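You operate a simulated robot arm through the tools that you are given. There is no shell and no other tool. Be economical: measure what you need, move in short steps, check, and stop when the job is done.

You run a simulated robot arm. Do the job below in one go: nothing can be reset, and whatever is moved stays where it is left.

Task
The small synth is full: switch the hub off, pull the lead and start the synth playing.
Fine: lay the plug on the mat.

Only the result counts: the job must be done as asked and must still hold three seconds after the hand-in. Knocking over, shifting, dropping, spilling or breaking anything else fails it.

Robot
A 5-joint arm with a two-finger parallel gripper, fixed in place. Base frame: the origin is at the foot of the arm, x ahead of it, y to its left, z up; the work surface is at about z = 0. Units: m, degrees, N and s.
With the tool pointing down near the work surface it reaches from about 0.26 to 0.6 m from the base axis. Its first joint turns from -66.0 to 66.0 degrees. The tool tilts only in the upright plane through the base axis and itself; it spins freely about its own axis. Payload 1.57 kg.
Tool frame: the origin (TCP) lies between the finger pads and is the grasp point; the fingertips stand 0.03 m ahead of it; z points along the fingers, y is the line along which they close. The gripper opens to 0.08 m. The fingers are 0.017 m wide and 0.012 m thick; the gripper's body (0.04 by 0.082 m) begins 0.08 m behind the TCP.
Orientation is that of the tool frame in the base frame, as a unit quaternion [x, y, z, w]. With the fingers straight down and closing along the base's y, the tool's x points along the base's -x, its y along +y and its z along -z.

Tools
- The arm moves only by the tool arm_command. Its argument "commands" is a list of rows, each a list of 7 numbers: the shift along the tool's x, y, z in mm, then the turn, a rotation vector about the tool's x, y, z in degrees, then the opening in per cent of the stroke, from 0 (shut) to 100 (fully open). In form: [[tx, ty, tz, ax, ay, az, gripper], ...]. A call has 1 to 20 rows; each row shifts and turns the commanded pose from where the row before left it, along the tool's axes as they then stand. Rows are played at 5 a second. More than 0.05 m and 8.6 degrees between two rows, or a gripper value outside its range, and nothing of the call is played. A pose out of reach is approached as far as the arm can. The call stops where the force on the tool passes 90 N (or 10 N more than at its start, if that is more) or the arm is blocked; 0.2 s more then pass. Each finger travels about 0.153 m/s and halts on what it meets, pressing with about 35 N; the grip force reading is that of the motor and also rises with nothing between the fingers. The clock runs only during rows and for 0.2 s after the last one: add rows that do not move to give the fingers time. It gives the time, the measured TCP pose, the force on the tool (base axes), the opening and the grip force at its end, in the units of the frame above (readings bear some noise), and new pictures: "pictures" is both (left out), scene, wrist or none.
- Cameras (640 x 400 px; columns grow to the right, rows downward): "scene" is fixed at [0.0349, 0.389, 0.5255]; the picture's right is [-0.79, -0.61, 0.00], its down [-0.34, 0.44, -0.83] and it looks along [0.51, -0.66, -0.55] (base axes); focal length 219 px, centre (320, 200). "wrist" rides on the gripper at [0.072, -0.007, -0.122] in the tool frame; the picture's right is [0.09, 1.00, 0.00], its down [-0.84, 0.08, -0.54] and it looks along [-0.54, 0.05, 0.84] (tool axes); focal length 238 px, centre (320, 200). There is no depth. A picture from a camera that has moved, and an enlarged one, comes with that camera's place and axes in the base frame and with its lens.
- zoom(camera, box): a new picture of the part [left, top, right, bottom] of that camera's present view, enlarged. It takes no simulated time.
- job_done(): hands the job in; it is judged then, once.

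Go step by step. Nothing tells you positions but the pictures and the camera data: compare them with the known pose of the tool, close in by small moves and look again before you grip or let go. The budget is 120 turns and 200 pictures, counting those below and the enlarged ones. Unless the task says otherwise, let go and move clear before handing in, and close with one line.

The tools are called after "Call:" by a JSON object that holds its "name" and its "arguments". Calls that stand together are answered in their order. arm_command: Moves the arm, as the interface text tells. Its arguments: {"type":"object","properties":{"commands":{"type":"array"},"pictures":{"type":"string","enum":["both","scene","wrist","none"]}},"required":["commands"]} The other tools are called the same way: zoom (camera, box) takes an enlarged picture of a part of a camera's view; job_done () hands the job in.

At the start:

```text
t: 0.0
eef_pos: [0.3965, -0.0833, 0.3197]
ee_rot: [0.0, 1.0, 0.0, 0.0]
ft_force: [-0.7, 0.2, 0.3]
gripper_width: 0.08
finger_force: 0.1
```

scene: 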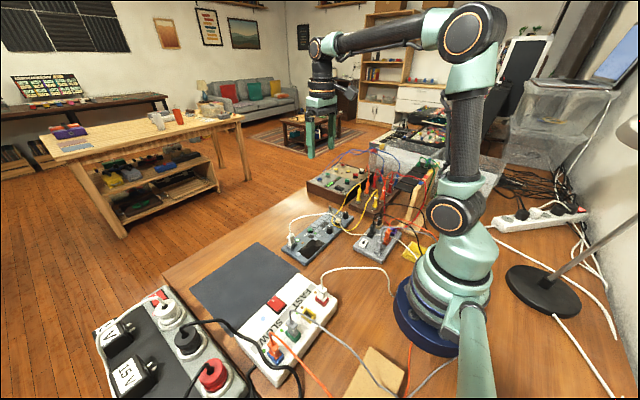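
wrist: 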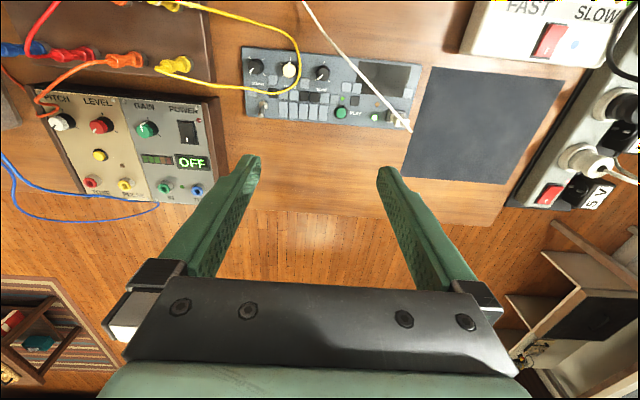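

I see a workbench with a mat, a hub labelled FAST/SLOW with a red switch, a 5V power strip, and several synths. I'll zoom in before moving to identify which parts matter.

Call:
{"name": "zoom", "arguments": {"camera": "scene", "box": [220, 260, 360, 390]}}

Call:
{"name": "zoom", "arguments": {"camera": "scene", "box": [270, 190, 430, 290]}}

Call:
{"name": "zoom", "arguments": {"camera": "wrist", "box": [220, 30, 440, 150]}}

Call:
{"name": "zoom", "arguments": {"camera": "scene", "box": [90, 270, 260, 400]}}

```text
3.08 times, centred on (290, 325) of scene
camera zoom: at [0.0349, 0.389, 0.5255], right [-0.79, -0.61, 0.0], down [-0.34, 0.44, -0.83], along [0.51, -0.66, -0.55], focal length 674 px, centre (412, -185)
```

zoom: 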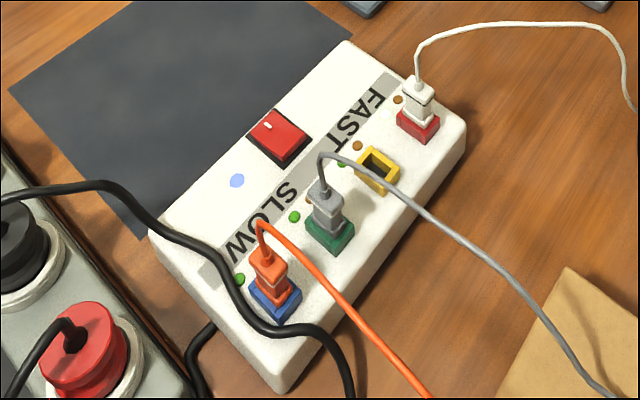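

```text
4.00 times, centred on (350, 240) of scene
camera zoom: at [0.0349, 0.389, 0.5255], right [-0.79, -0.61, 0.0], down [-0.34, 0.44, -0.83], along [0.51, -0.66, -0.55], focal length 877 px, centre (200, 40)
```

zoom: 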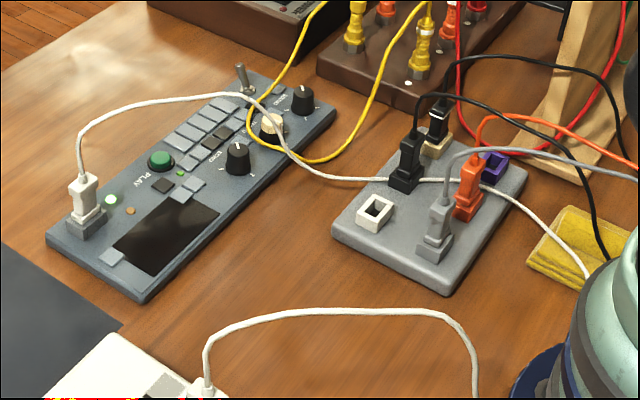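

```text
2.91 times, centred on (330, 90) of wrist
camera zoom: at [0.3264, -0.088, 0.4421], right [-0.09, 1.0, 0.0], down [0.84, 0.08, 0.54], along [0.54, 0.05, -0.84], focal length 693 px, centre (291, 520)
```

zoom: 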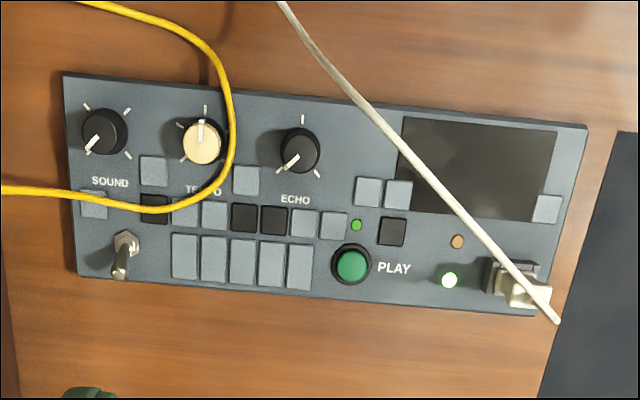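

```text
3.08 times, centred on (175, 335) of scene
camera zoom: at [0.0349, 0.389, 0.5255], right [-0.79, -0.61, 0.0], down [-0.34, 0.44, -0.83], along [0.51, -0.66, -0.55], focal length 674 px, centre (766, -215)
```

zoom: 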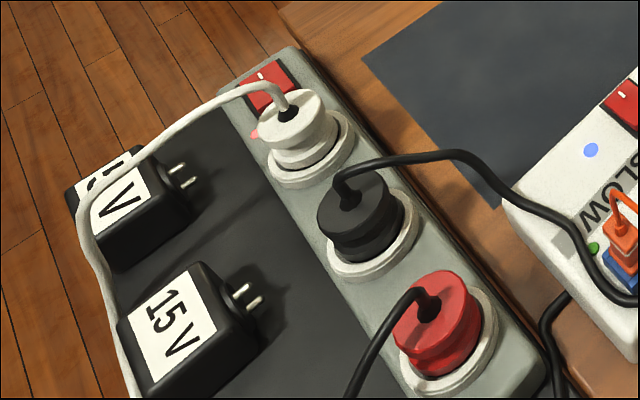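

The small synth is the blue-grey unit with PLAY, and a white lead is plugged into it. The white FAST/SLOW box with the red rocker looks like the hub. I'll spin the tool so the wrist camera looks back toward the base and I can trace the white leads.

Call:
{"name": "arm_command", "arguments": {"commands": [[0, 0, -2, 0, 0, 8.5, 100], [0, 0, -2, 0, 0, 8.5, 100], [0, 0, -2, 0, 0, 8.5, 100], [0, 0, -2, 0, 0, 8.5, 100], [0, 0, -2, 0, 0, 8.5, 100], [0, 0, -2, 0, 0, 8.5, 100], [0, 0, -2, 0, 0, 8.5, 100], [0, 0, -2, 0, 0, 8.5, 100], [0, 0, -2, 0, 0, 8.5, 100], [0, 0, -2, 0, 0, 8.5, 100], [0, 0, -2, 0, 0, 8.5, 100], [0, 0, -2, 0, 0, 8.5, 100], [0, 0, -2, 0, 0, 8.5, 100], [0, 0, -2, 0, 0, 8.5, 100], [0, 0, -2, 0, 0, 8.5, 100], [0, 0, -2, 0, 0, 8.5, 100], [0, 0, -2, 0, 0, 8.5, 100], [0, 0, -2, 0, 0, 8.5, 100], [0, 0, -2, 0, 0, 8.5, 100], [0, 0, -2, 0, 0, 8.5, 100]], "pictures": "both"}}

```text
t: 4.2
eef_pos: [0.3967, -0.0825, 0.3608]
ee_rot: [0.996, 0.085, 0.0, 0.0]
ft_force: [0.3, -0.6, 0.1]
gripper_width: 0.0799
finger_force: 0.0
camera wrist: at [0.4673, -0.0626, 0.4823], right [0.26, -0.97, 0.0], down [-0.81, -0.22, 0.54], along [-0.52, -0.14, -0.84], focal length 238 px, centre (320, 200)
```

scene: 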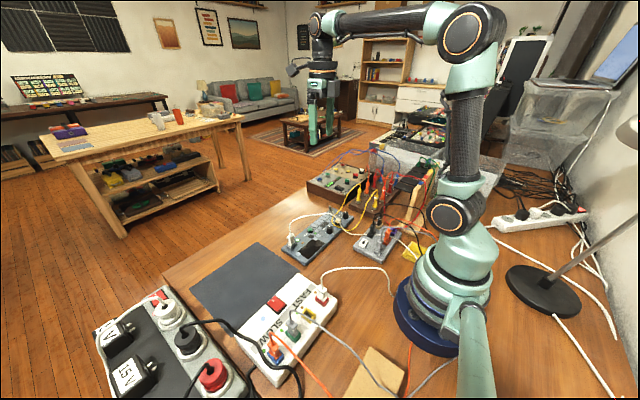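
wrist: 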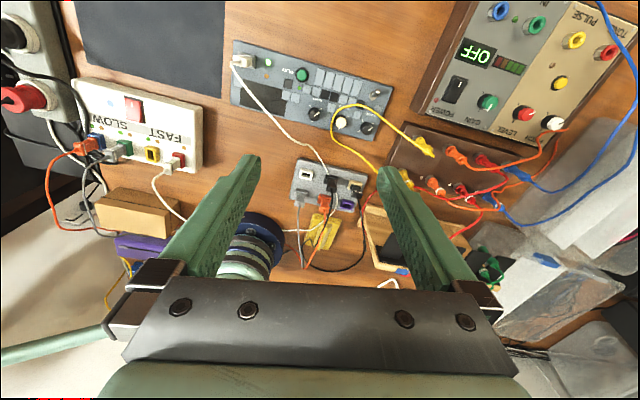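

Both white leads head toward the arm's foot. I'll zoom in to see whether they are one lead.

Call:
{"name": "zoom", "arguments": {"camera": "wrist", "box": [240, 140, 400, 280]}}

Call:
{"name": "zoom", "arguments": {"camera": "wrist", "box": [60, 70, 260, 240]}}

Call:
{"name": "zoom", "arguments": {"camera": "scene", "box": [330, 190, 450, 310]}}

```text
2.86 times, centred on (320, 210) of wrist
camera zoom: at [0.4673, -0.0626, 0.4823], right [0.26, -0.97, 0.0], down [-0.81, -0.22, 0.54], along [-0.52, -0.14, -0.84], focal length 681 px, centre (320, 171)
```

zoom: 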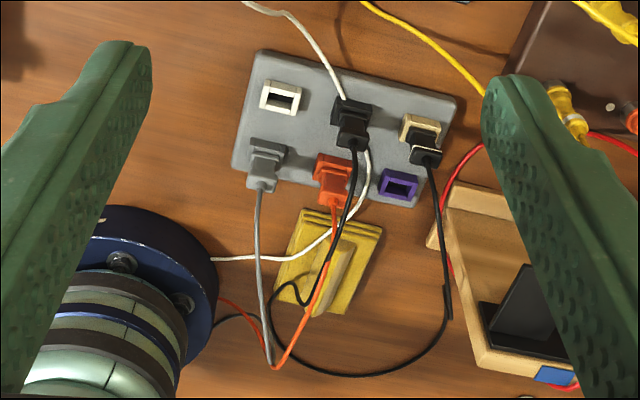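

```text
2.35 times, centred on (160, 155) of wrist
camera zoom: at [0.4673, -0.0626, 0.4823], right [0.26, -0.97, 0.0], down [-0.81, -0.22, 0.54], along [-0.52, -0.14, -0.84], focal length 561 px, centre (696, 306)
```

zoom: 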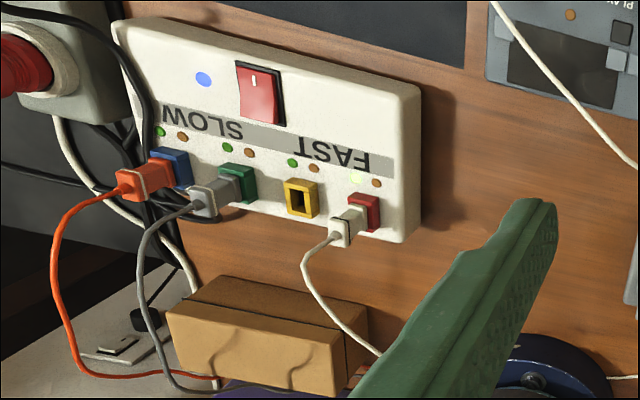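

```text
3.33 times, centred on (390, 250) of scene
camera zoom: at [0.0349, 0.389, 0.5255], right [-0.79, -0.61, 0.0], down [-0.34, 0.44, -0.83], along [0.51, -0.66, -0.55], focal length 730 px, centre (87, 33)
```

zoom: 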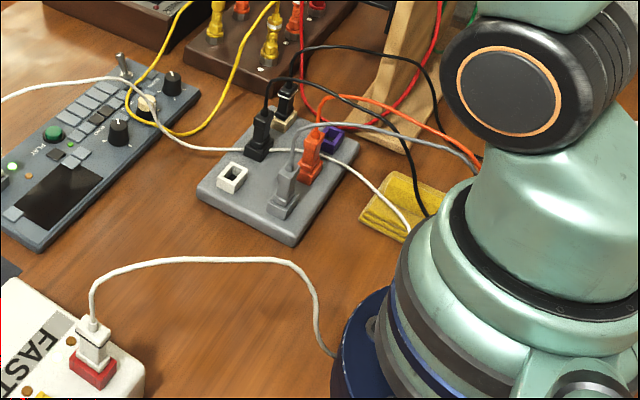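

One white lead runs from the red port of the FAST/SLOW hub, under the arm's foot, to the small synth. So the hub is the white box, with its rocker at about (0.295, 0.223), the synth plug is at about (0.42, 0.04), and PLAY is at about (0.415, -0.046). I'll go above the rocker to look closer.

Call:
{"name": "arm_command", "arguments": {"commands": [[0, 0, 0, 0, 0, 8.5, 100], [0, 0, 0, 0, 0, 1.25, 100], [-12, -38, 18, 0, 0, 0, 50], [-12, -38, 18, 0, 0, 0, 0], [-12, -38, 18, 0, 0, 0, 0], [-12, -38, 18, 0, 0, 0, 0], [-12, -38, 18, 0, 0, 0, 0], [-12, -38, 18, 0, 0, 0, 0], [-12, -38, 18, 0, 0, 0, 0], [-12, -38, 18, 0, 0, 0, 0], [0, 0, 0, 0, 0, 0, 0]], "pictures": "both"}}

```text
t: 6.6
eef_pos: [0.2778, -0.0348, 0.216]
ee_rot: [1.0, 0.003, 0.0, 0.0]
ft_force: [0.0, 0.3, 0.2]
gripper_width: 0.0001
finger_force: 21.2
out of reach, approached as far as the arm can: row 4, 5, 6, 7, 8, 9, 10
camera wrist: at [0.3503, -0.0264, 0.3379], right [0.1, -0.99, 0.0], down [-0.84, -0.08, 0.54], along [-0.54, -0.05, -0.84], focal length 238 px, centre (320, 200)
```

scene: 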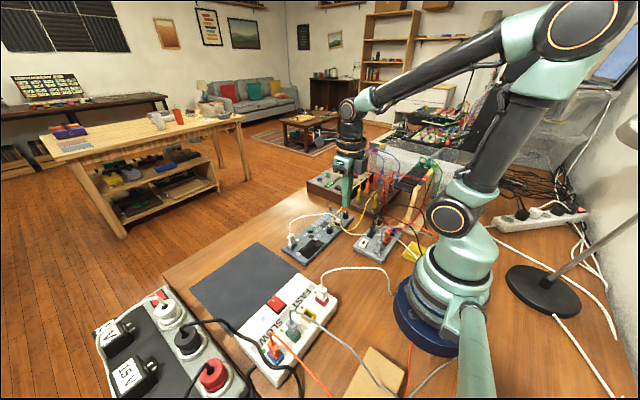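
wrist: 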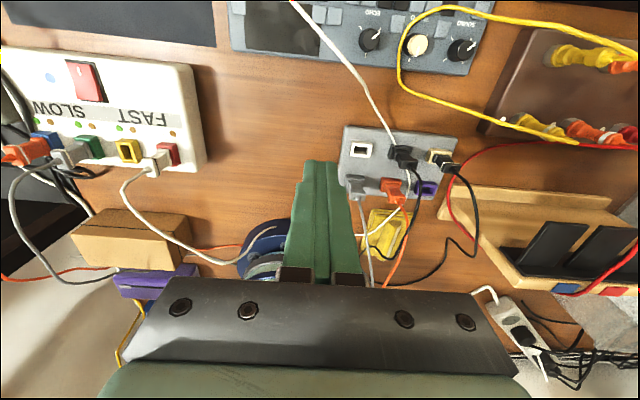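

The y motion stalled, which looks like a spin limit. I'll raise a little, spin back to the original heading and re-read the pose.

Call:
{"name": "arm_command", "arguments": {"commands": [[0, 0, -5, 0, 0, -8.5, 0], [0, 0, -5, 0, 0, -8.5, 0], [0, 0, -5, 0, 0, -8.5, 0], [0, 0, -5, 0, 0, -8.5, 0], [0, 0, 0, 0, 0, -8.5, 0], [0, 0, 0, 0, 0, -8.5, 0], [0, 0, 0, 0, 0, -8.5, 0], [0, 0, 0, 0, 0, -8.5, 0], [0, 0, 0, 0, 0, -8.5, 0], [0, 0, 0, 0, 0, -8.5, 0], [0, 0, 0, 0, 0, -8.5, 0], [0, 0, 0, 0, 0, -8.5, 0]], "pictures": "wrist"}}

```text
t: 9.2
eef_pos: [0.2782, -0.0353, 0.2369]
ee_rot: [0.627, 0.779, 0.0, 0.0]
ft_force: [-0.4, -0.4, -0.6]
gripper_width: 0.0
finger_force: 21.1
camera wrist: at [0.2579, 0.035, 0.3577], right [0.95, 0.3, 0.0], down [0.26, -0.8, 0.54], along [0.16, -0.52, -0.84], focal length 238 px, centre (320, 200)
```

wrist: 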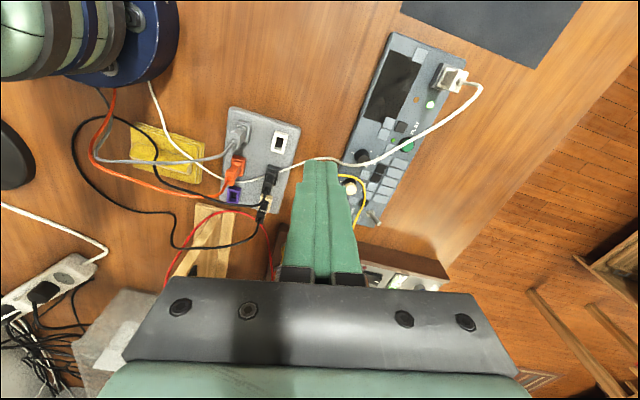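

Spin back works. I'll finish rotating to the original heading and move over the hub.

Call:
{"name": "arm_command", "arguments": {"commands": [[0, 0, 0, 0, 0, -8.5, 0], [0, 0, 0, 0, 0, -8.5, 0], [0, 0, 0, 0, 0, -8.5, 0], [0, 0, 0, 0, 0, -8.5, 0], [0, 0, 0, 0, 0, -8.5, 0], [0, 0, 0, 0, 0, -8.5, 0], [0, 0, 0, 0, 0, -8.5, 0], [0, 0, 0, 0, 0, -8.5, 0], [0, 0, 0, 0, 0, -8.5, 0], [0, 0, 0, 0, 0, -1.2, 0], [-3, 32, 4, 0, 0, 0, 0], [-3, 32, 4, 0, 0, 0, 0], [-3, 32, 4, 0, 0, 0, 0], [-3, 32, 4, 0, 0, 0, 0], [-3, 32, 4, 0, 0, 0, 0], [-3, 32, 4, 0, 0, 0, 0], [-3, 32, 4, 0, 0, 0, 0], [-3, 32, 4, 0, 0, 0, 0]], "pictures": "both"}}

```text
t: 13.0
eef_pos: [0.3012, 0.2205, 0.2047]
ee_rot: [0.001, 1.0, 0.0, 0.0]
ft_force: [0.2, -0.4, 0.1]
gripper_width: 0.0003
finger_force: 21.5
camera wrist: at [0.2308, 0.2151, 0.3266], right [-0.09, 1.0, 0.0], down [0.84, 0.08, 0.54], along [0.54, 0.05, -0.84], focal length 238 px, centre (320, 200)
```

scene: 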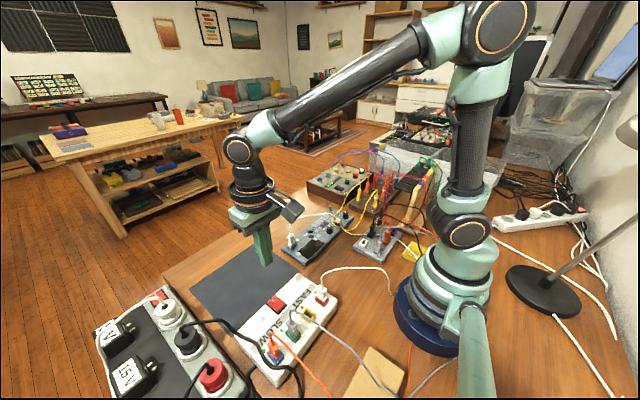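
wrist: 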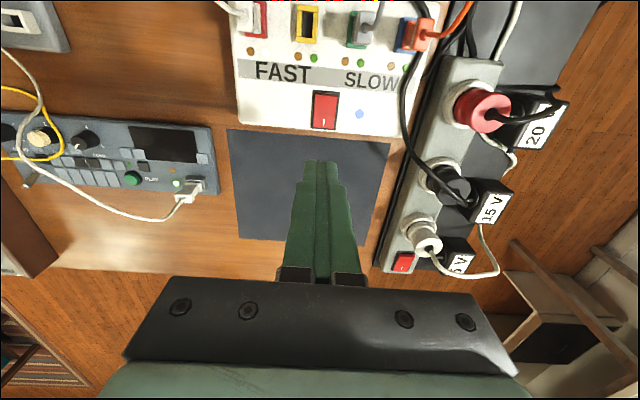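

Call:
{"name": "zoom", "arguments": {"camera": "wrist", "box": [270, 60, 390, 140]}}

Call:
{"name": "zoom", "arguments": {"camera": "scene", "box": [250, 280, 310, 320]}}

```text
5.00 times, centred on (330, 100) of wrist
camera zoom: at [0.2308, 0.2151, 0.3266], right [-0.09, 1.0, 0.0], down [0.84, 0.08, 0.54], along [0.54, 0.05, -0.84], focal length 1192 px, centre (270, 700)
```

zoom: 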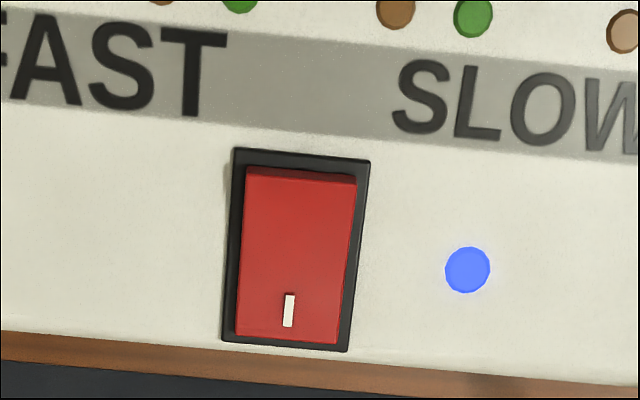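

```text
10.00 times, centred on (280, 300) of scene
camera zoom: at [0.0349, 0.3889, 0.5255], right [-0.79, -0.61, 0.0], down [-0.34, 0.44, -0.83], along [0.51, -0.66, -0.55], focal length 2191 px, centre (720, -800)
```

zoom: 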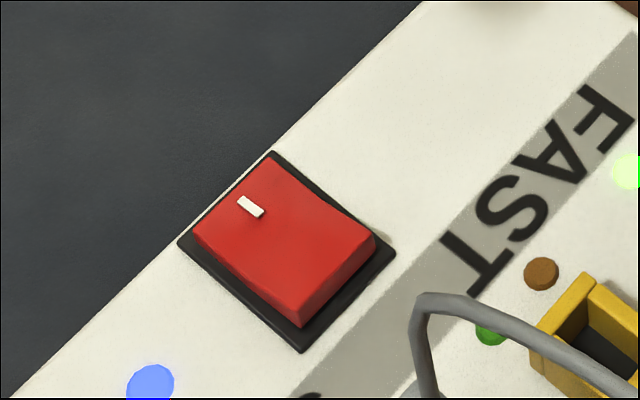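

The rocker's −x end, next to the labels, is raised and the mark end is pressed in, and the blue lamp is lit, so the hub is on. The raised end is at about (0.273, 0.225). I'll come down above it with shut fingers.

Call:
{"name": "arm_command", "arguments": {"commands": [[8, 1, 0, 0, 0, 0, 0], [8, 1, 10, 0, 0, 0, 0], [8, 1.5, 20, 0, 0, 0, 0], [0, 0, 25, 0, 0, 0, 0], [0, 0, 25, 0, 0, 0, 0], [0, 0, 20, 0, 0, 0, 0], [0, 0, 0, 0, 0, 0, 0]], "pictures": "both"}}

Call:
{"name": "zoom", "arguments": {"camera": "scene", "box": [240, 260, 320, 320]}}

Call:
{"name": "zoom", "arguments": {"camera": "wrist", "box": [250, 80, 390, 200]}}

```text
t: 14.6
eef_pos: [0.2778, 0.2237, 0.1034]
ee_rot: [0.0, 1.0, 0.0, 0.0]
ft_force: [-0.1, -0.1, 0.3]
gripper_width: 0.0002
finger_force: 21.5
camera wrist: at [0.208, 0.2184, 0.2259], right [-0.09, 1.0, 0.0], down [0.84, 0.08, 0.54], along [0.54, 0.05, -0.84], focal length 238 px, centre (320, 200)
```

scene: 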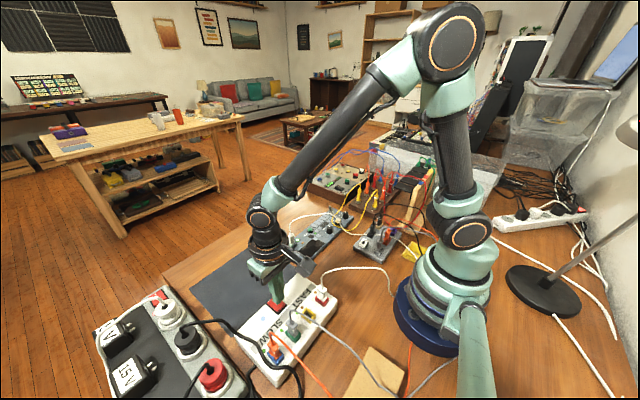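
wrist: 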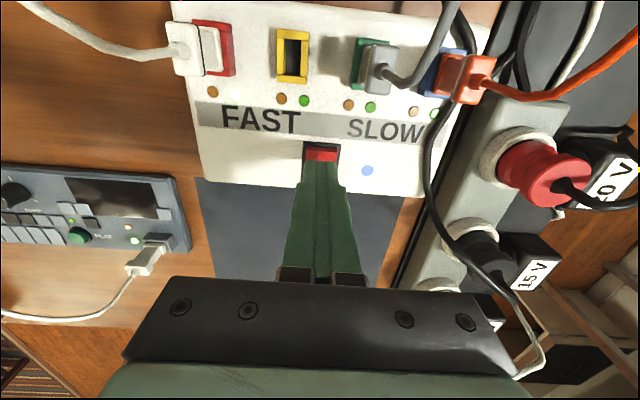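

```text
6.67 times, centred on (280, 290) of scene
camera zoom: at [0.0349, 0.389, 0.5255], right [-0.79, -0.61, 0.0], down [-0.34, 0.44, -0.83], along [0.51, -0.66, -0.55], focal length 1461 px, centre (587, -400)
```

zoom: 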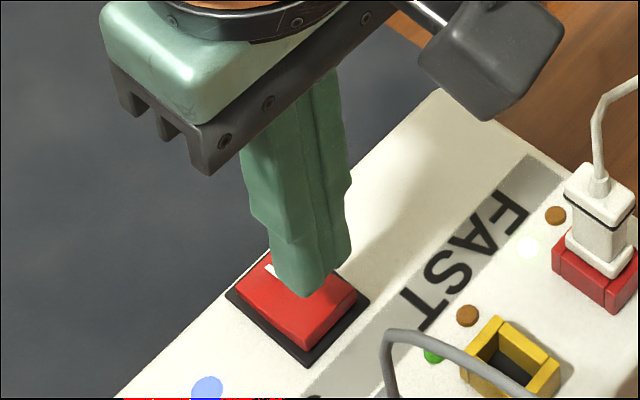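

```text
3.33 times, centred on (320, 140) of wrist
camera zoom: at [0.208, 0.2184, 0.2259], right [-0.09, 1.0, 0.0], down [0.84, 0.08, 0.54], along [0.54, 0.05, -0.84], focal length 794 px, centre (320, 400)
```

zoom: 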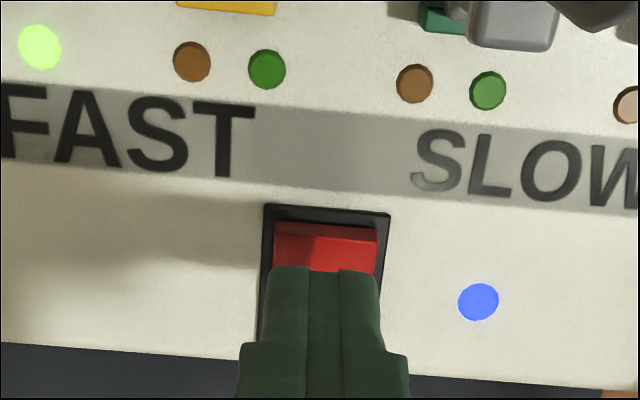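

The fingertips stand over the raised end. I'll press down in small steps, watching the force and the lamp.

Call:
{"name": "arm_command", "arguments": {"commands": [[1, 1, 5, 0, 0, 0, 0], [0, 0, 5, 0, 0, 0, 0], [0, 0, 3, 0, 0, 0, 0], [0, 0, 2, 0, 0, 0, 0]], "pictures": "none"}}

Call:
{"name": "zoom", "arguments": {"camera": "scene", "box": [240, 260, 320, 320]}}

```text
t: 15.6
eef_pos: [0.2767, 0.2254, 0.0903]
ee_rot: [0.0, 1.0, 0.0, 0.0]
ft_force: [0.3, 0.2, -0.1]
gripper_width: 0.0001
finger_force: 21.0
```

```text
6.67 times, centred on (280, 290) of scene
camera zoom: at [0.0349, 0.389, 0.5255], right [-0.79, -0.61, 0.0], down [-0.34, 0.44, -0.83], along [0.51, -0.66, -0.55], focal length 1461 px, centre (587, -400)
```

zoom: 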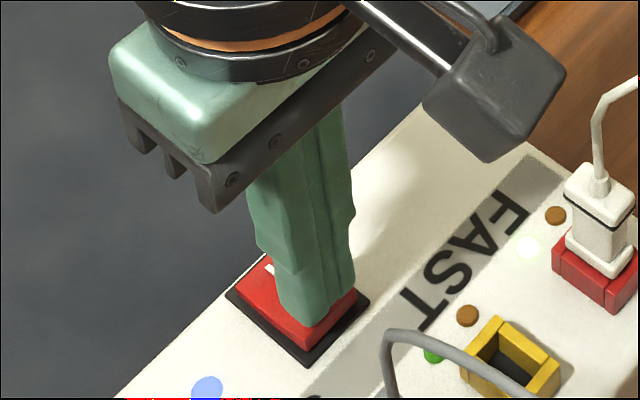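

Nearly touching, with the tip at about z = 0.06. I'll keep pressing.

Call:
{"name": "arm_command", "arguments": {"commands": [[0, 0, 2, 0, 0, 0, 0], [0, 0, 2, 0, 0, 0, 0], [0, 0, 2, 0, 0, 0, 0], [0, 0, 1, 0, 0, 0, 0]], "pictures": "none"}}

Call:
{"name": "zoom", "arguments": {"camera": "scene", "box": [240, 260, 320, 320]}}

```text
t: 16.6
eef_pos: [0.2758, 0.2258, 0.0827]
ee_rot: [0.0, 1.0, 0.0, 0.0]
ft_force: [0.8, -0.2, 0.1]
gripper_width: 0.0
finger_force: 21.7
```

```text
6.67 times, centred on (280, 290) of scene
camera zoom: at [0.0349, 0.389, 0.5255], right [-0.79, -0.61, 0.0], down [-0.34, 0.44, -0.83], along [0.51, -0.66, -0.55], focal length 1461 px, centre (587, -400)
```

zoom: 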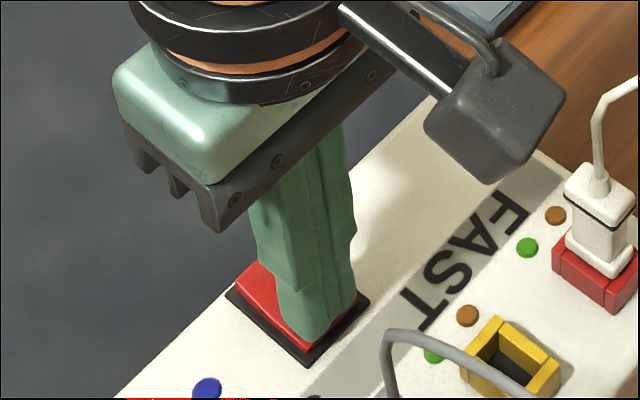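

The hub is off: the blue lamp and the charge lamp have gone dark. I'll retract upward and move over to the synth plug.

Call:
{"name": "arm_command", "arguments": {"commands": [[0, 0, -15, 0, 0, 0, 0], [0, 0, -35, 0, 0, 0, 0], [0, 0, -35, 0, 0, 0, 0], [0, 0, -35, 0, 0, 0, 0], [-20, -31, 0, 0, 0, 0, 30], [-20, -31, 0, 0, 0, 0, 60], [-20, -31, 0, 0, 0, 0, 60], [-20, -31, 0, 0, 0, 0, 60], [-20, -31, 0, 0, 0, 0, 60], [-20, -31, 0, 0, 0, 0, 60], [0, 0, 0, 0, 0, 0, 60]], "pictures": "both"}}

Call:
{"name": "zoom", "arguments": {"camera": "scene", "box": [250, 270, 350, 350]}}

Call:
{"name": "zoom", "arguments": {"camera": "wrist", "box": [230, 50, 400, 170]}}

```text
t: 19.0
eef_pos: [0.3945, 0.039, 0.2054]
ee_rot: [-0.001, 1.0, 0.0, 0.0]
ft_force: [0.6, -0.3, 0.3]
gripper_width: 0.0479
finger_force: 0.0
camera wrist: at [0.3257, 0.0341, 0.3264], right [-0.09, 1.0, 0.0], down [0.84, 0.08, 0.54], along [0.54, 0.05, -0.84], focal length 238 px, centre (320, 200)
```

scene: 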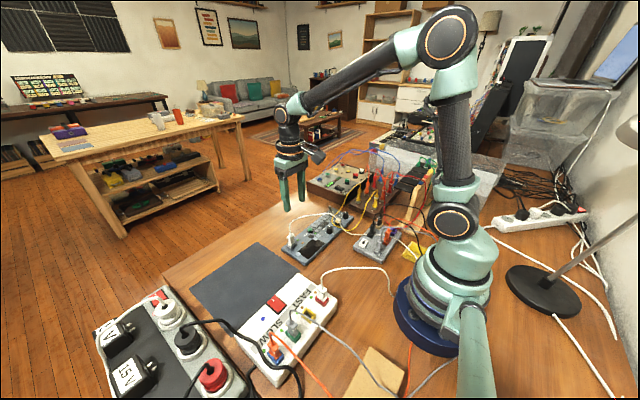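
wrist: 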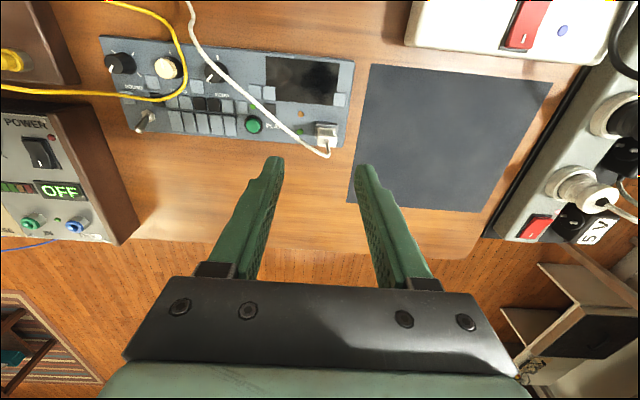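

```text
5.00 times, centred on (300, 310) of scene
camera zoom: at [0.0349, 0.389, 0.5255], right [-0.79, -0.61, 0.0], down [-0.34, 0.44, -0.83], along [0.51, -0.66, -0.55], focal length 1096 px, centre (420, -350)
```

zoom: 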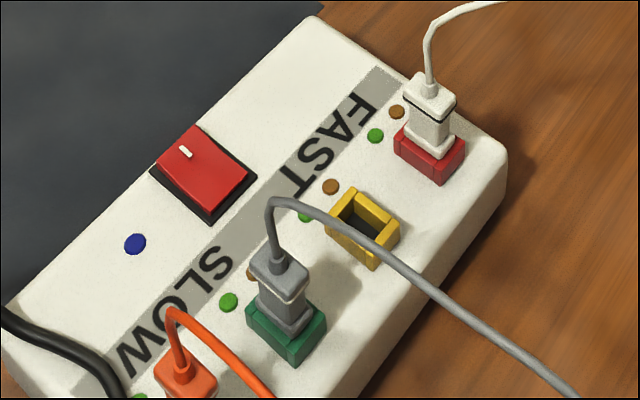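

```text
3.33 times, centred on (315, 110) of wrist
camera zoom: at [0.3257, 0.0341, 0.3264], right [-0.09, 1.0, 0.0], down [0.84, 0.08, 0.54], along [0.54, 0.05, -0.84], focal length 794 px, centre (337, 500)
```

zoom: 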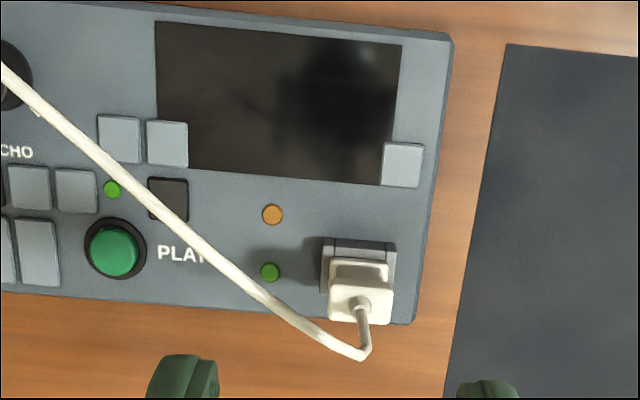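

The rocker stays off and all the hub lamps are dark. The synth plug is at about (0.415, 0.047), aligned with the base axes, and its cable leaves toward −x and −y. I'll descend partway to refine this.

Call:
{"name": "arm_command", "arguments": {"commands": [[-10, 4, 10, 0, 0, 0, 60], [-10, 4, 20, 0, 0, 0, 60], [0, 0, 25, 0, 0, 0, 60], [0, 0, 20, 0, 0, 0, 60], [0, 0, 0, 0, 0, 0, 60]], "pictures": "both"}}

Call:
{"name": "zoom", "arguments": {"camera": "scene", "box": [250, 190, 350, 260]}}

Call:
{"name": "zoom", "arguments": {"camera": "wrist", "box": [240, 60, 400, 180]}}

```text
t: 20.2
eef_pos: [0.4162, 0.0483, 0.1256]
ee_rot: [0.0, 1.0, 0.001, 0.0]
ft_force: [-0.2, -0.8, -0.1]
gripper_width: 0.048
finger_force: 0.1
camera wrist: at [0.3461, 0.0421, 0.2473], right [-0.09, 1.0, 0.0], down [0.84, 0.08, 0.54], along [0.54, 0.05, -0.84], focal length 238 px, centre (320, 200)
```

scene: 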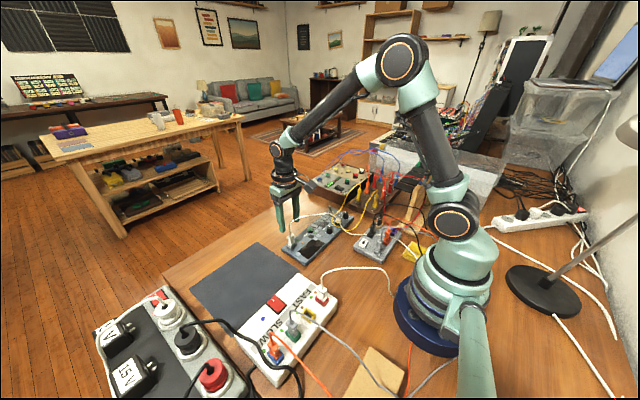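
wrist: 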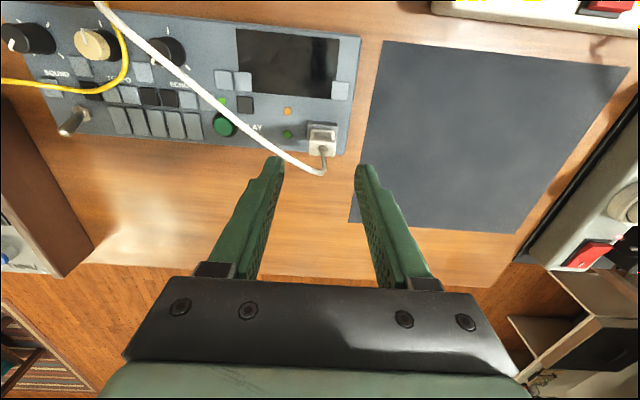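

```text
5.71 times, centred on (300, 225) of scene
camera zoom: at [0.0349, 0.389, 0.5255], right [-0.79, -0.61, 0.0], down [-0.34, 0.44, -0.83], along [0.51, -0.66, -0.55], focal length 1252 px, centre (434, 57)
```

zoom: 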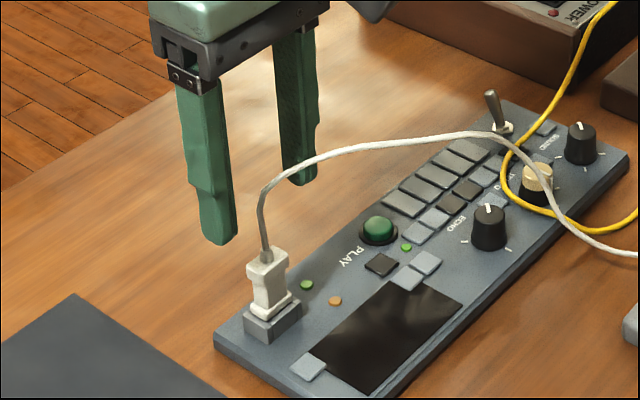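

```text
3.33 times, centred on (320, 120) of wrist
camera zoom: at [0.3461, 0.0421, 0.2473], right [-0.09, 1.0, 0.0], down [0.84, 0.08, 0.54], along [0.54, 0.05, -0.84], focal length 794 px, centre (320, 467)
```

zoom: 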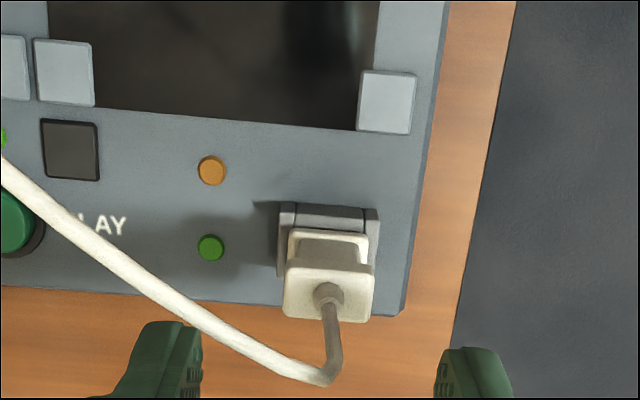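

Triangulation puts the plug top near (0.412, 0.0505, 0.065). I'll lower the open fingers around it, keeping the tips above the socket, and look.

Call:
{"name": "arm_command", "arguments": {"commands": [[3, 2, 10, 0, 0, 0, 60], [0, 0, 15, 0, 0, 0, 60], [0, 0, 12, 0, 0, 0, 60], [0, 0, 8, 0, 0, 0, 60], [0, 0, 0, 0, 0, 0, 60]], "pictures": "none"}}

Call:
{"name": "zoom", "arguments": {"camera": "scene", "box": [260, 200, 330, 250]}}

Call:
{"name": "zoom", "arguments": {"camera": "wrist", "box": [240, 80, 400, 200]}}

```text
t: 21.4
eef_pos: [0.4146, 0.0497, 0.0807]
ee_rot: [0.0, 1.0, 0.0, 0.0]
ft_force: [0.5, 0.2, 0.4]
gripper_width: 0.048
finger_force: 0.1
```

```text
8.00 times, centred on (295, 225) of scene
camera zoom: at [0.0349, 0.389, 0.5255], right [-0.79, -0.61, 0.0], down [-0.34, 0.44, -0.83], along [0.51, -0.66, -0.55], focal length 1753 px, centre (520, 0)
```

zoom: 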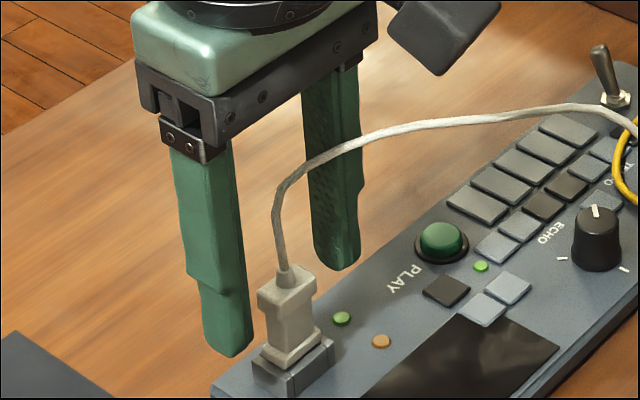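

```text
3.33 times, centred on (320, 140) of wrist
camera zoom: at [0.3447, 0.0442, 0.2033], right [-0.09, 1.0, 0.0], down [0.84, 0.08, 0.54], along [0.54, 0.05, -0.84], focal length 794 px, centre (320, 400)
```

zoom: 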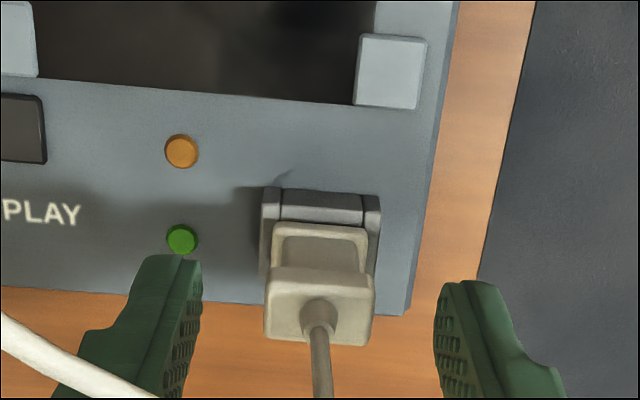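

Alignment in y is good. I'll shift 3 mm toward −x, go 10 mm lower, then close.

Call:
{"name": "arm_command", "arguments": {"commands": [[3, 0.5, 5, 0, 0, 0, 60], [0, 0, 5, 0, 0, 0, 60], [0, 0, 0, 0, 0, 0, 60], [0, 0, 0, 0, 0, 0, 40], [0, 0, 0, 0, 0, 0, 20], [0, 0, 0, 0, 0, 0, 5], [0, 0, 0, 0, 0, 0, 0], [0, 0, 0, 0, 0, 0, 0]], "pictures": "none"}}

Call:
{"name": "zoom", "arguments": {"camera": "scene", "box": [260, 200, 330, 250]}}

Call:
{"name": "zoom", "arguments": {"camera": "wrist", "box": [240, 80, 400, 200]}}

```text
t: 23.2
eef_pos: [0.4119, 0.0495, 0.0718]
ee_rot: [0.0, 1.0, 0.0, 0.0]
ft_force: [0.1, -0.9, -1.2]
gripper_width: 0.0207
finger_force: 33.9
```

```text
8.00 times, centred on (295, 225) of scene
camera zoom: at [0.0349, 0.389, 0.5255], right [-0.79, -0.61, 0.0], down [-0.34, 0.44, -0.83], along [0.51, -0.66, -0.55], focal length 1753 px, centre (520, 0)
```

zoom: 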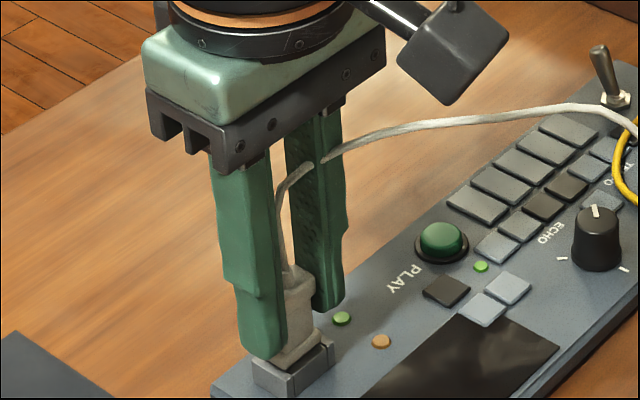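

```text
3.33 times, centred on (320, 140) of wrist
camera zoom: at [0.3412, 0.0444, 0.1932], right [-0.09, 1.0, 0.0], down [0.84, 0.08, 0.54], along [0.54, 0.05, -0.84], focal length 794 px, centre (320, 400)
```

zoom: 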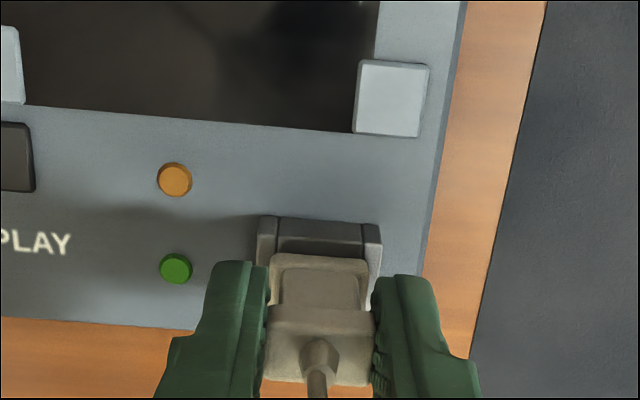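

The plug is gripped at 20.7 mm width. I'll pull straight up gently.

Call:
{"name": "arm_command", "arguments": {"commands": [[0, 0, -2, 0, 0, 0, 0], [0, 0, -2, 0, 0, 0, 0], [0, 0, -2, 0, 0, 0, 0], [0, 0, -2, 0, 0, 0, 0], [0, 0, -2, 0, 0, 0, 0], [0, 0, -3, 0, 0, 0, 0], [0, 0, -4, 0, 0, 0, 0], [0, 0, -4, 0, 0, 0, 0]], "pictures": "none"}}

Call:
{"name": "zoom", "arguments": {"camera": "scene", "box": [250, 190, 350, 260]}}

```text
t: 25.0
eef_pos: [0.4117, 0.0497, 0.0934]
ee_rot: [0.0, 1.0, 0.0, 0.0]
ft_force: [-0.6, -0.8, -3.9]
gripper_width: 0.0202
finger_force: 34.3
```

```text
5.71 times, centred on (300, 225) of scene
camera zoom: at [0.0349, 0.389, 0.5255], right [-0.79, -0.61, 0.0], down [-0.34, 0.44, -0.83], along [0.51, -0.66, -0.55], focal length 1252 px, centre (434, 57)
```

zoom: 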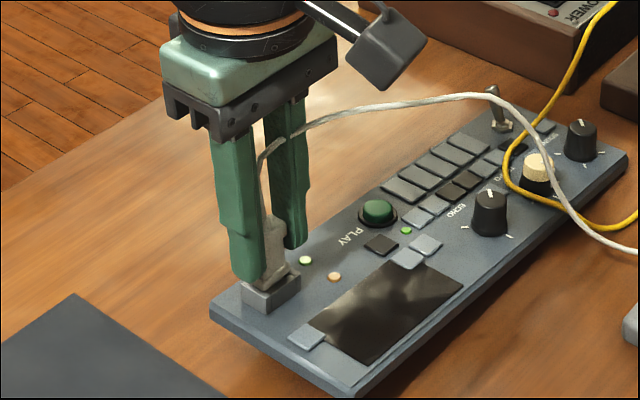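

The synth's end is coming up with the plug, so the socket isn't releasing. I'll set it straight back down along the same path.

Call:
{"name": "arm_command", "arguments": {"commands": [[0, 0, 4, 0, 0, 0, 0], [0, 0, 4, 0, 0, 0, 0], [0, 0, 3, 0, 0, 0, 0], [0, 0, 3, 0, 0, 0, 0], [0, 0, 3, 0, 0, 0, 0], [0, 0, 2, 0, 0, 0, 0], [0, 0, 2, 0, 0, 0, 0], [0, 0, 0, 0, 0, 0, 0]], "pictures": "none"}}

Call:
{"name": "zoom", "arguments": {"camera": "scene", "box": [250, 190, 350, 260]}}

```text
t: 26.8
eef_pos: [0.4117, 0.0508, 0.0723]
ee_rot: [0.0, 1.0, 0.0, 0.0]
ft_force: [-0.1, -0.5, -4.0]
gripper_width: 0.0202
finger_force: 34.3
```

```text
5.71 times, centred on (300, 225) of scene
camera zoom: at [0.0349, 0.389, 0.5255], right [-0.79, -0.61, 0.0], down [-0.34, 0.44, -0.83], along [0.51, -0.66, -0.55], focal length 1252 px, centre (434, 57)
```

zoom: 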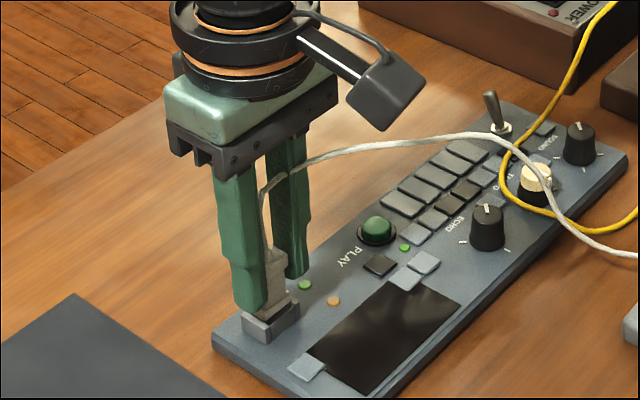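

The synth is nearly back down, with the grip still carrying about 4 N. I'll look closely at the plug and socket before going on.

Call:
{"name": "zoom", "arguments": {"camera": "scene", "box": [270, 215, 310, 255]}}

Call:
{"name": "zoom", "arguments": {"camera": "wrist", "box": [240, 80, 400, 200]}}

```text
10.00 times, centred on (290, 235) of scene
camera zoom: at [0.0349, 0.389, 0.5255], right [-0.79, -0.61, 0.0], down [-0.34, 0.44, -0.83], along [0.51, -0.66, -0.55], focal length 2191 px, centre (620, -150)
```

zoom: 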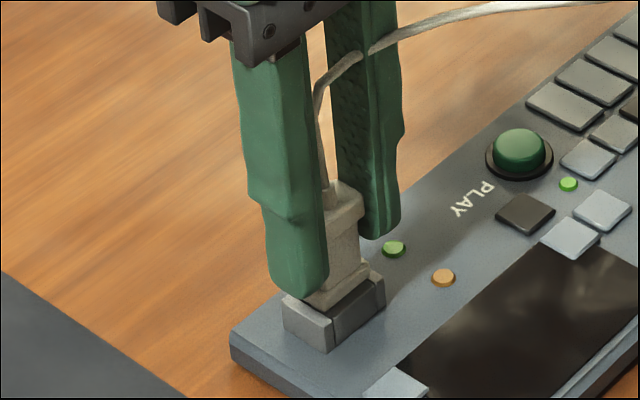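

```text
3.33 times, centred on (320, 140) of wrist
camera zoom: at [0.3414, 0.0445, 0.1937], right [-0.09, 1.0, 0.0], down [0.84, 0.08, 0.54], along [0.54, 0.05, -0.84], focal length 794 px, centre (320, 400)
```

zoom: 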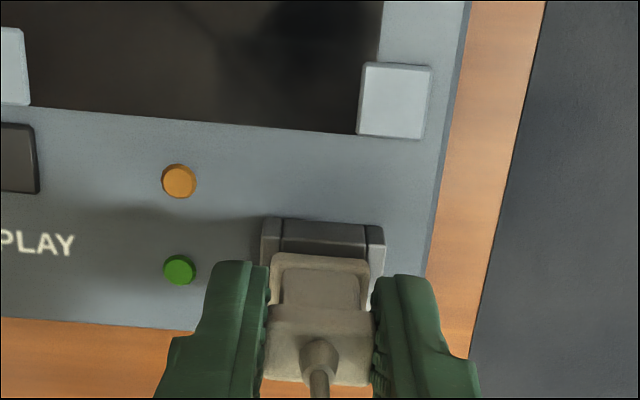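

The plug is still fully seated. I'll set the synth fully down, then rock the plug (top away from the base) about the socket, since prying should free it better than a straight pull.

Call:
{"name": "arm_command", "arguments": {"commands": [[0, 0, 1, 0, 0, 0, 0], [0, 0, 0.5, 0, 0, 0, 0], [0, 0, 0, 0, 0, 0, 0]], "pictures": "none"}}

Call:
{"name": "arm_command", "arguments": {"commands": [[-1.8, 0, 0, 0, 3, 0, 0], [-1.8, 0, 0, 0, 3, 0, 0], [0, 0, 0, 0, 0, 0, 0]], "pictures": "none"}}

Call:
{"name": "zoom", "arguments": {"camera": "scene", "box": [250, 190, 350, 260]}}

```text
t: 27.6
eef_pos: [0.4124, 0.0505, 0.0717]
ee_rot: [0.001, 1.0, 0.0, 0.002]
ft_force: [-0.5, -2.5, 3.2]
gripper_width: 0.0205
finger_force: 33.8
```

```text
t: 28.4
eef_pos: [0.4162, 0.0515, 0.072]
ee_rot: [0.0, 0.999, -0.006, -0.051]
ft_force: [4.2, 2.8, 2.2]
gripper_width: 0.0202
finger_force: 33.7
```

```text
5.71 times, centred on (300, 225) of scene
camera zoom: at [0.0349, 0.389, 0.5255], right [-0.79, -0.61, 0.0], down [-0.34, 0.44, -0.83], along [0.51, -0.66, -0.55], focal length 1252 px, centre (434, 57)
```

zoom: 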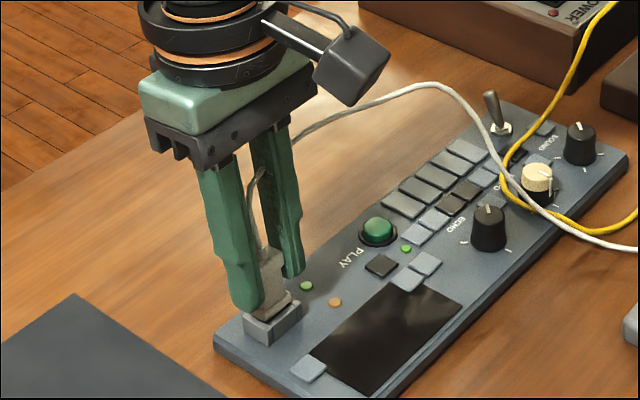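

Synth looks steady while the plug leans. I'll lean further with a slight lift.

Call:
{"name": "arm_command", "arguments": {"commands": [[-1.8, 0, 0, 0, 3, 0, 0], [-1.8, 0, -0.5, 0, 3, 0, 0], [-1.8, 0, -0.5, 0, 3, 0, 0], [0, 0, 0, 0, 0, 0, 0]], "pictures": "none"}}

Call:
{"name": "zoom", "arguments": {"camera": "scene", "box": [250, 190, 350, 260]}}

Call:
{"name": "zoom", "arguments": {"camera": "scene", "box": [270, 215, 310, 255]}}

```text
t: 29.4
eef_pos: [0.4212, 0.051, 0.0718]
ee_rot: [-0.002, 0.992, -0.015, -0.128]
ft_force: [6.0, 5.6, 10.1]
gripper_width: 0.0206
finger_force: 34.3
```

```text
5.71 times, centred on (300, 225) of scene
camera zoom: at [0.0349, 0.389, 0.5255], right [-0.79, -0.61, 0.0], down [-0.34, 0.44, -0.83], along [0.51, -0.66, -0.55], focal length 1252 px, centre (434, 57)
```

zoom: 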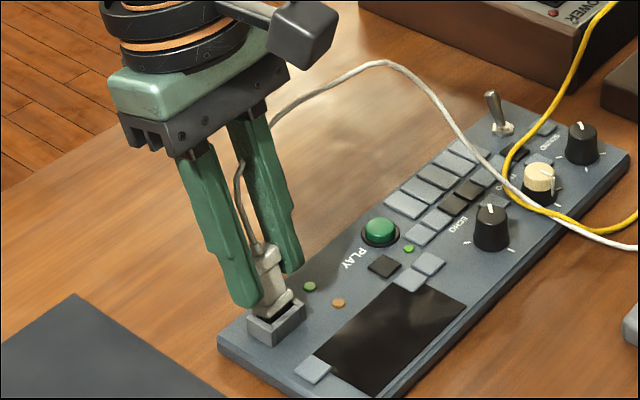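

```text
10.00 times, centred on (290, 235) of scene
camera zoom: at [0.0349, 0.389, 0.5255], right [-0.79, -0.61, 0.0], down [-0.34, 0.44, -0.83], along [0.51, -0.66, -0.55], focal length 2191 px, centre (620, -150)
```

zoom: 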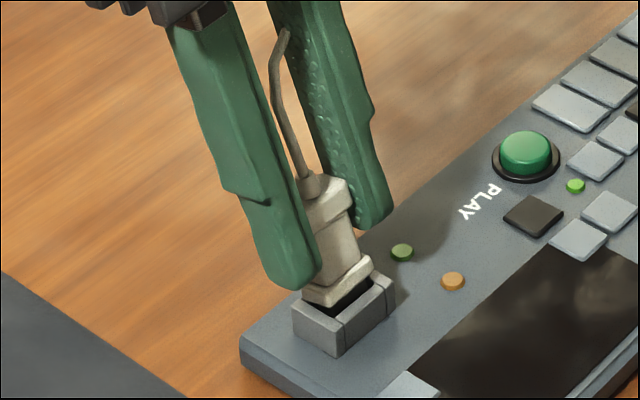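

The plug has popped nearly out of its socket. I'll draw it up along its own axis.

Call:
{"name": "arm_command", "arguments": {"commands": [[0, 0, -2, 0, 0, 0, 0], [0, 0, -2, 0, 0, 0, 0], [0, 0, -3, 0, 0, 0, 0], [0, 0, -3, 0, 0, 0, 0], [0, 0, 0, 0, 0, 0, 0]], "pictures": "none"}}

Call:
{"name": "zoom", "arguments": {"camera": "scene", "box": [250, 190, 350, 260]}}

```text
t: 30.6
eef_pos: [0.4231, 0.0484, 0.082]
ee_rot: [-0.002, 0.992, -0.015, -0.129]
ft_force: [0.7, -0.1, -0.7]
gripper_width: 0.02
finger_force: 33.7
```

```text
5.71 times, centred on (300, 225) of scene
camera zoom: at [0.0349, 0.389, 0.5255], right [-0.79, -0.61, 0.0], down [-0.34, 0.44, -0.83], along [0.51, -0.66, -0.55], focal length 1252 px, centre (434, 57)
```

zoom: 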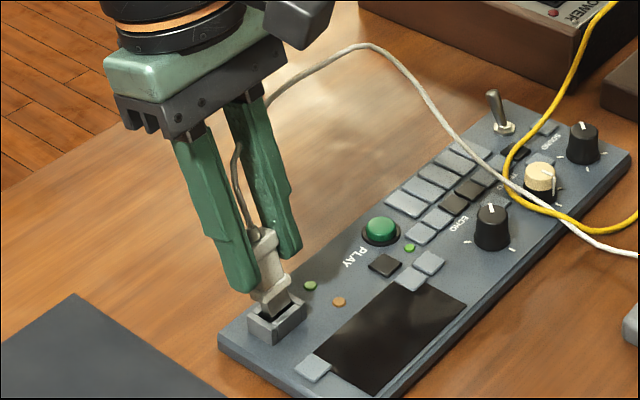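

The plug is free and the synth sits flat. I'll raise it, move it over the near part of the mat (about x 0.34–0.53, y 0.10–0.33), and tilt it so it will lie down.

Call:
{"name": "arm_command", "arguments": {"commands": [[4, 0, -15, 0, 0, 0, 0], [4, 0, -15, 0, 0, 0, 0], [5, 0, -18, 0, 0, 0, 0], [0, 20, 0, 0, 0, 0, 0], [0, 20, 0, 0, 0, 0, 0], [0, 20, 0, 0, 0, 0, 0], [0, 20, 0, 0, 0, 0, 0], [0, 20, 0, 0, 0, 0, 0], [0, 20, 0, 0, 0, 0, 0], [0, 0, 0, 0, 6, 0, 0], [0, 0, 0, 0, 6, 0, 0], [0, 0, 0, 0, 6, 0, 0], [0, 0, 0, 0, 6, 0, 0], [0, 0, 0, 0, 6, 0, 0], [0, 0, 0, 0, 0, 0, 0]], "pictures": "both"}}

Call:
{"name": "zoom", "arguments": {"camera": "scene", "box": [220, 180, 360, 280]}}

```text
t: 33.8
eef_pos: [0.4208, 0.1698, 0.1256]
ee_rot: [-0.013, 0.932, -0.13, -0.339]
ft_force: [0.2, -0.4, 0.2]
gripper_width: 0.0202
finger_force: 34.0
out of reach, approached as far as the arm can: row 5, 10, 12, 14
camera wrist: at [0.4439, 0.2001, 0.2625], right [-0.19, 0.97, -0.18], down [0.98, 0.16, -0.15], along [-0.12, -0.2, -0.97], focal length 238 px, centre (320, 200)
```

scene: 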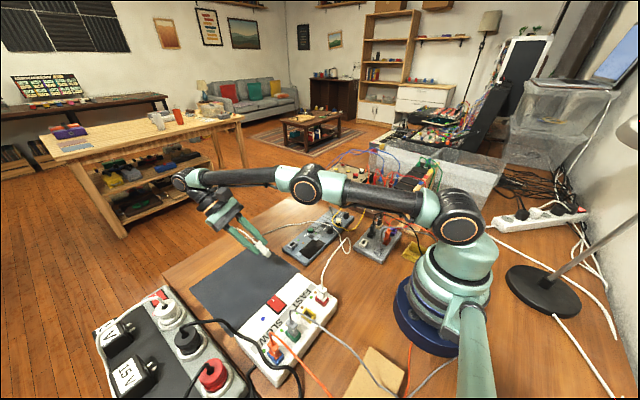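
wrist: 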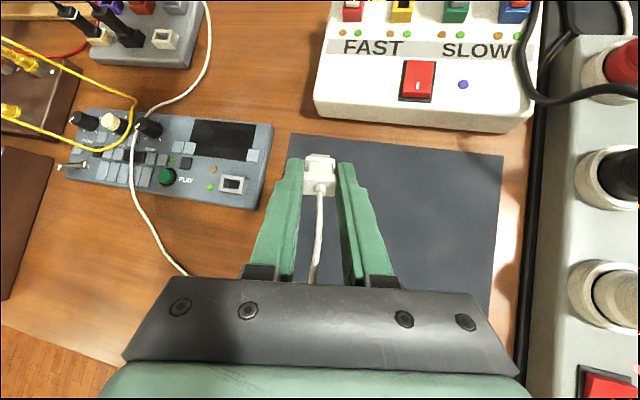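

```text
4.00 times, centred on (290, 230) of scene
camera zoom: at [0.0349, 0.389, 0.5255], right [-0.79, -0.61, 0.0], down [-0.34, 0.44, -0.83], along [0.51, -0.66, -0.55], focal length 877 px, centre (440, 80)
```

zoom: 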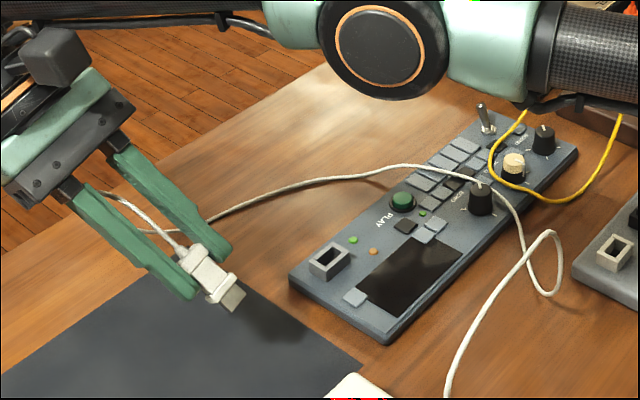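

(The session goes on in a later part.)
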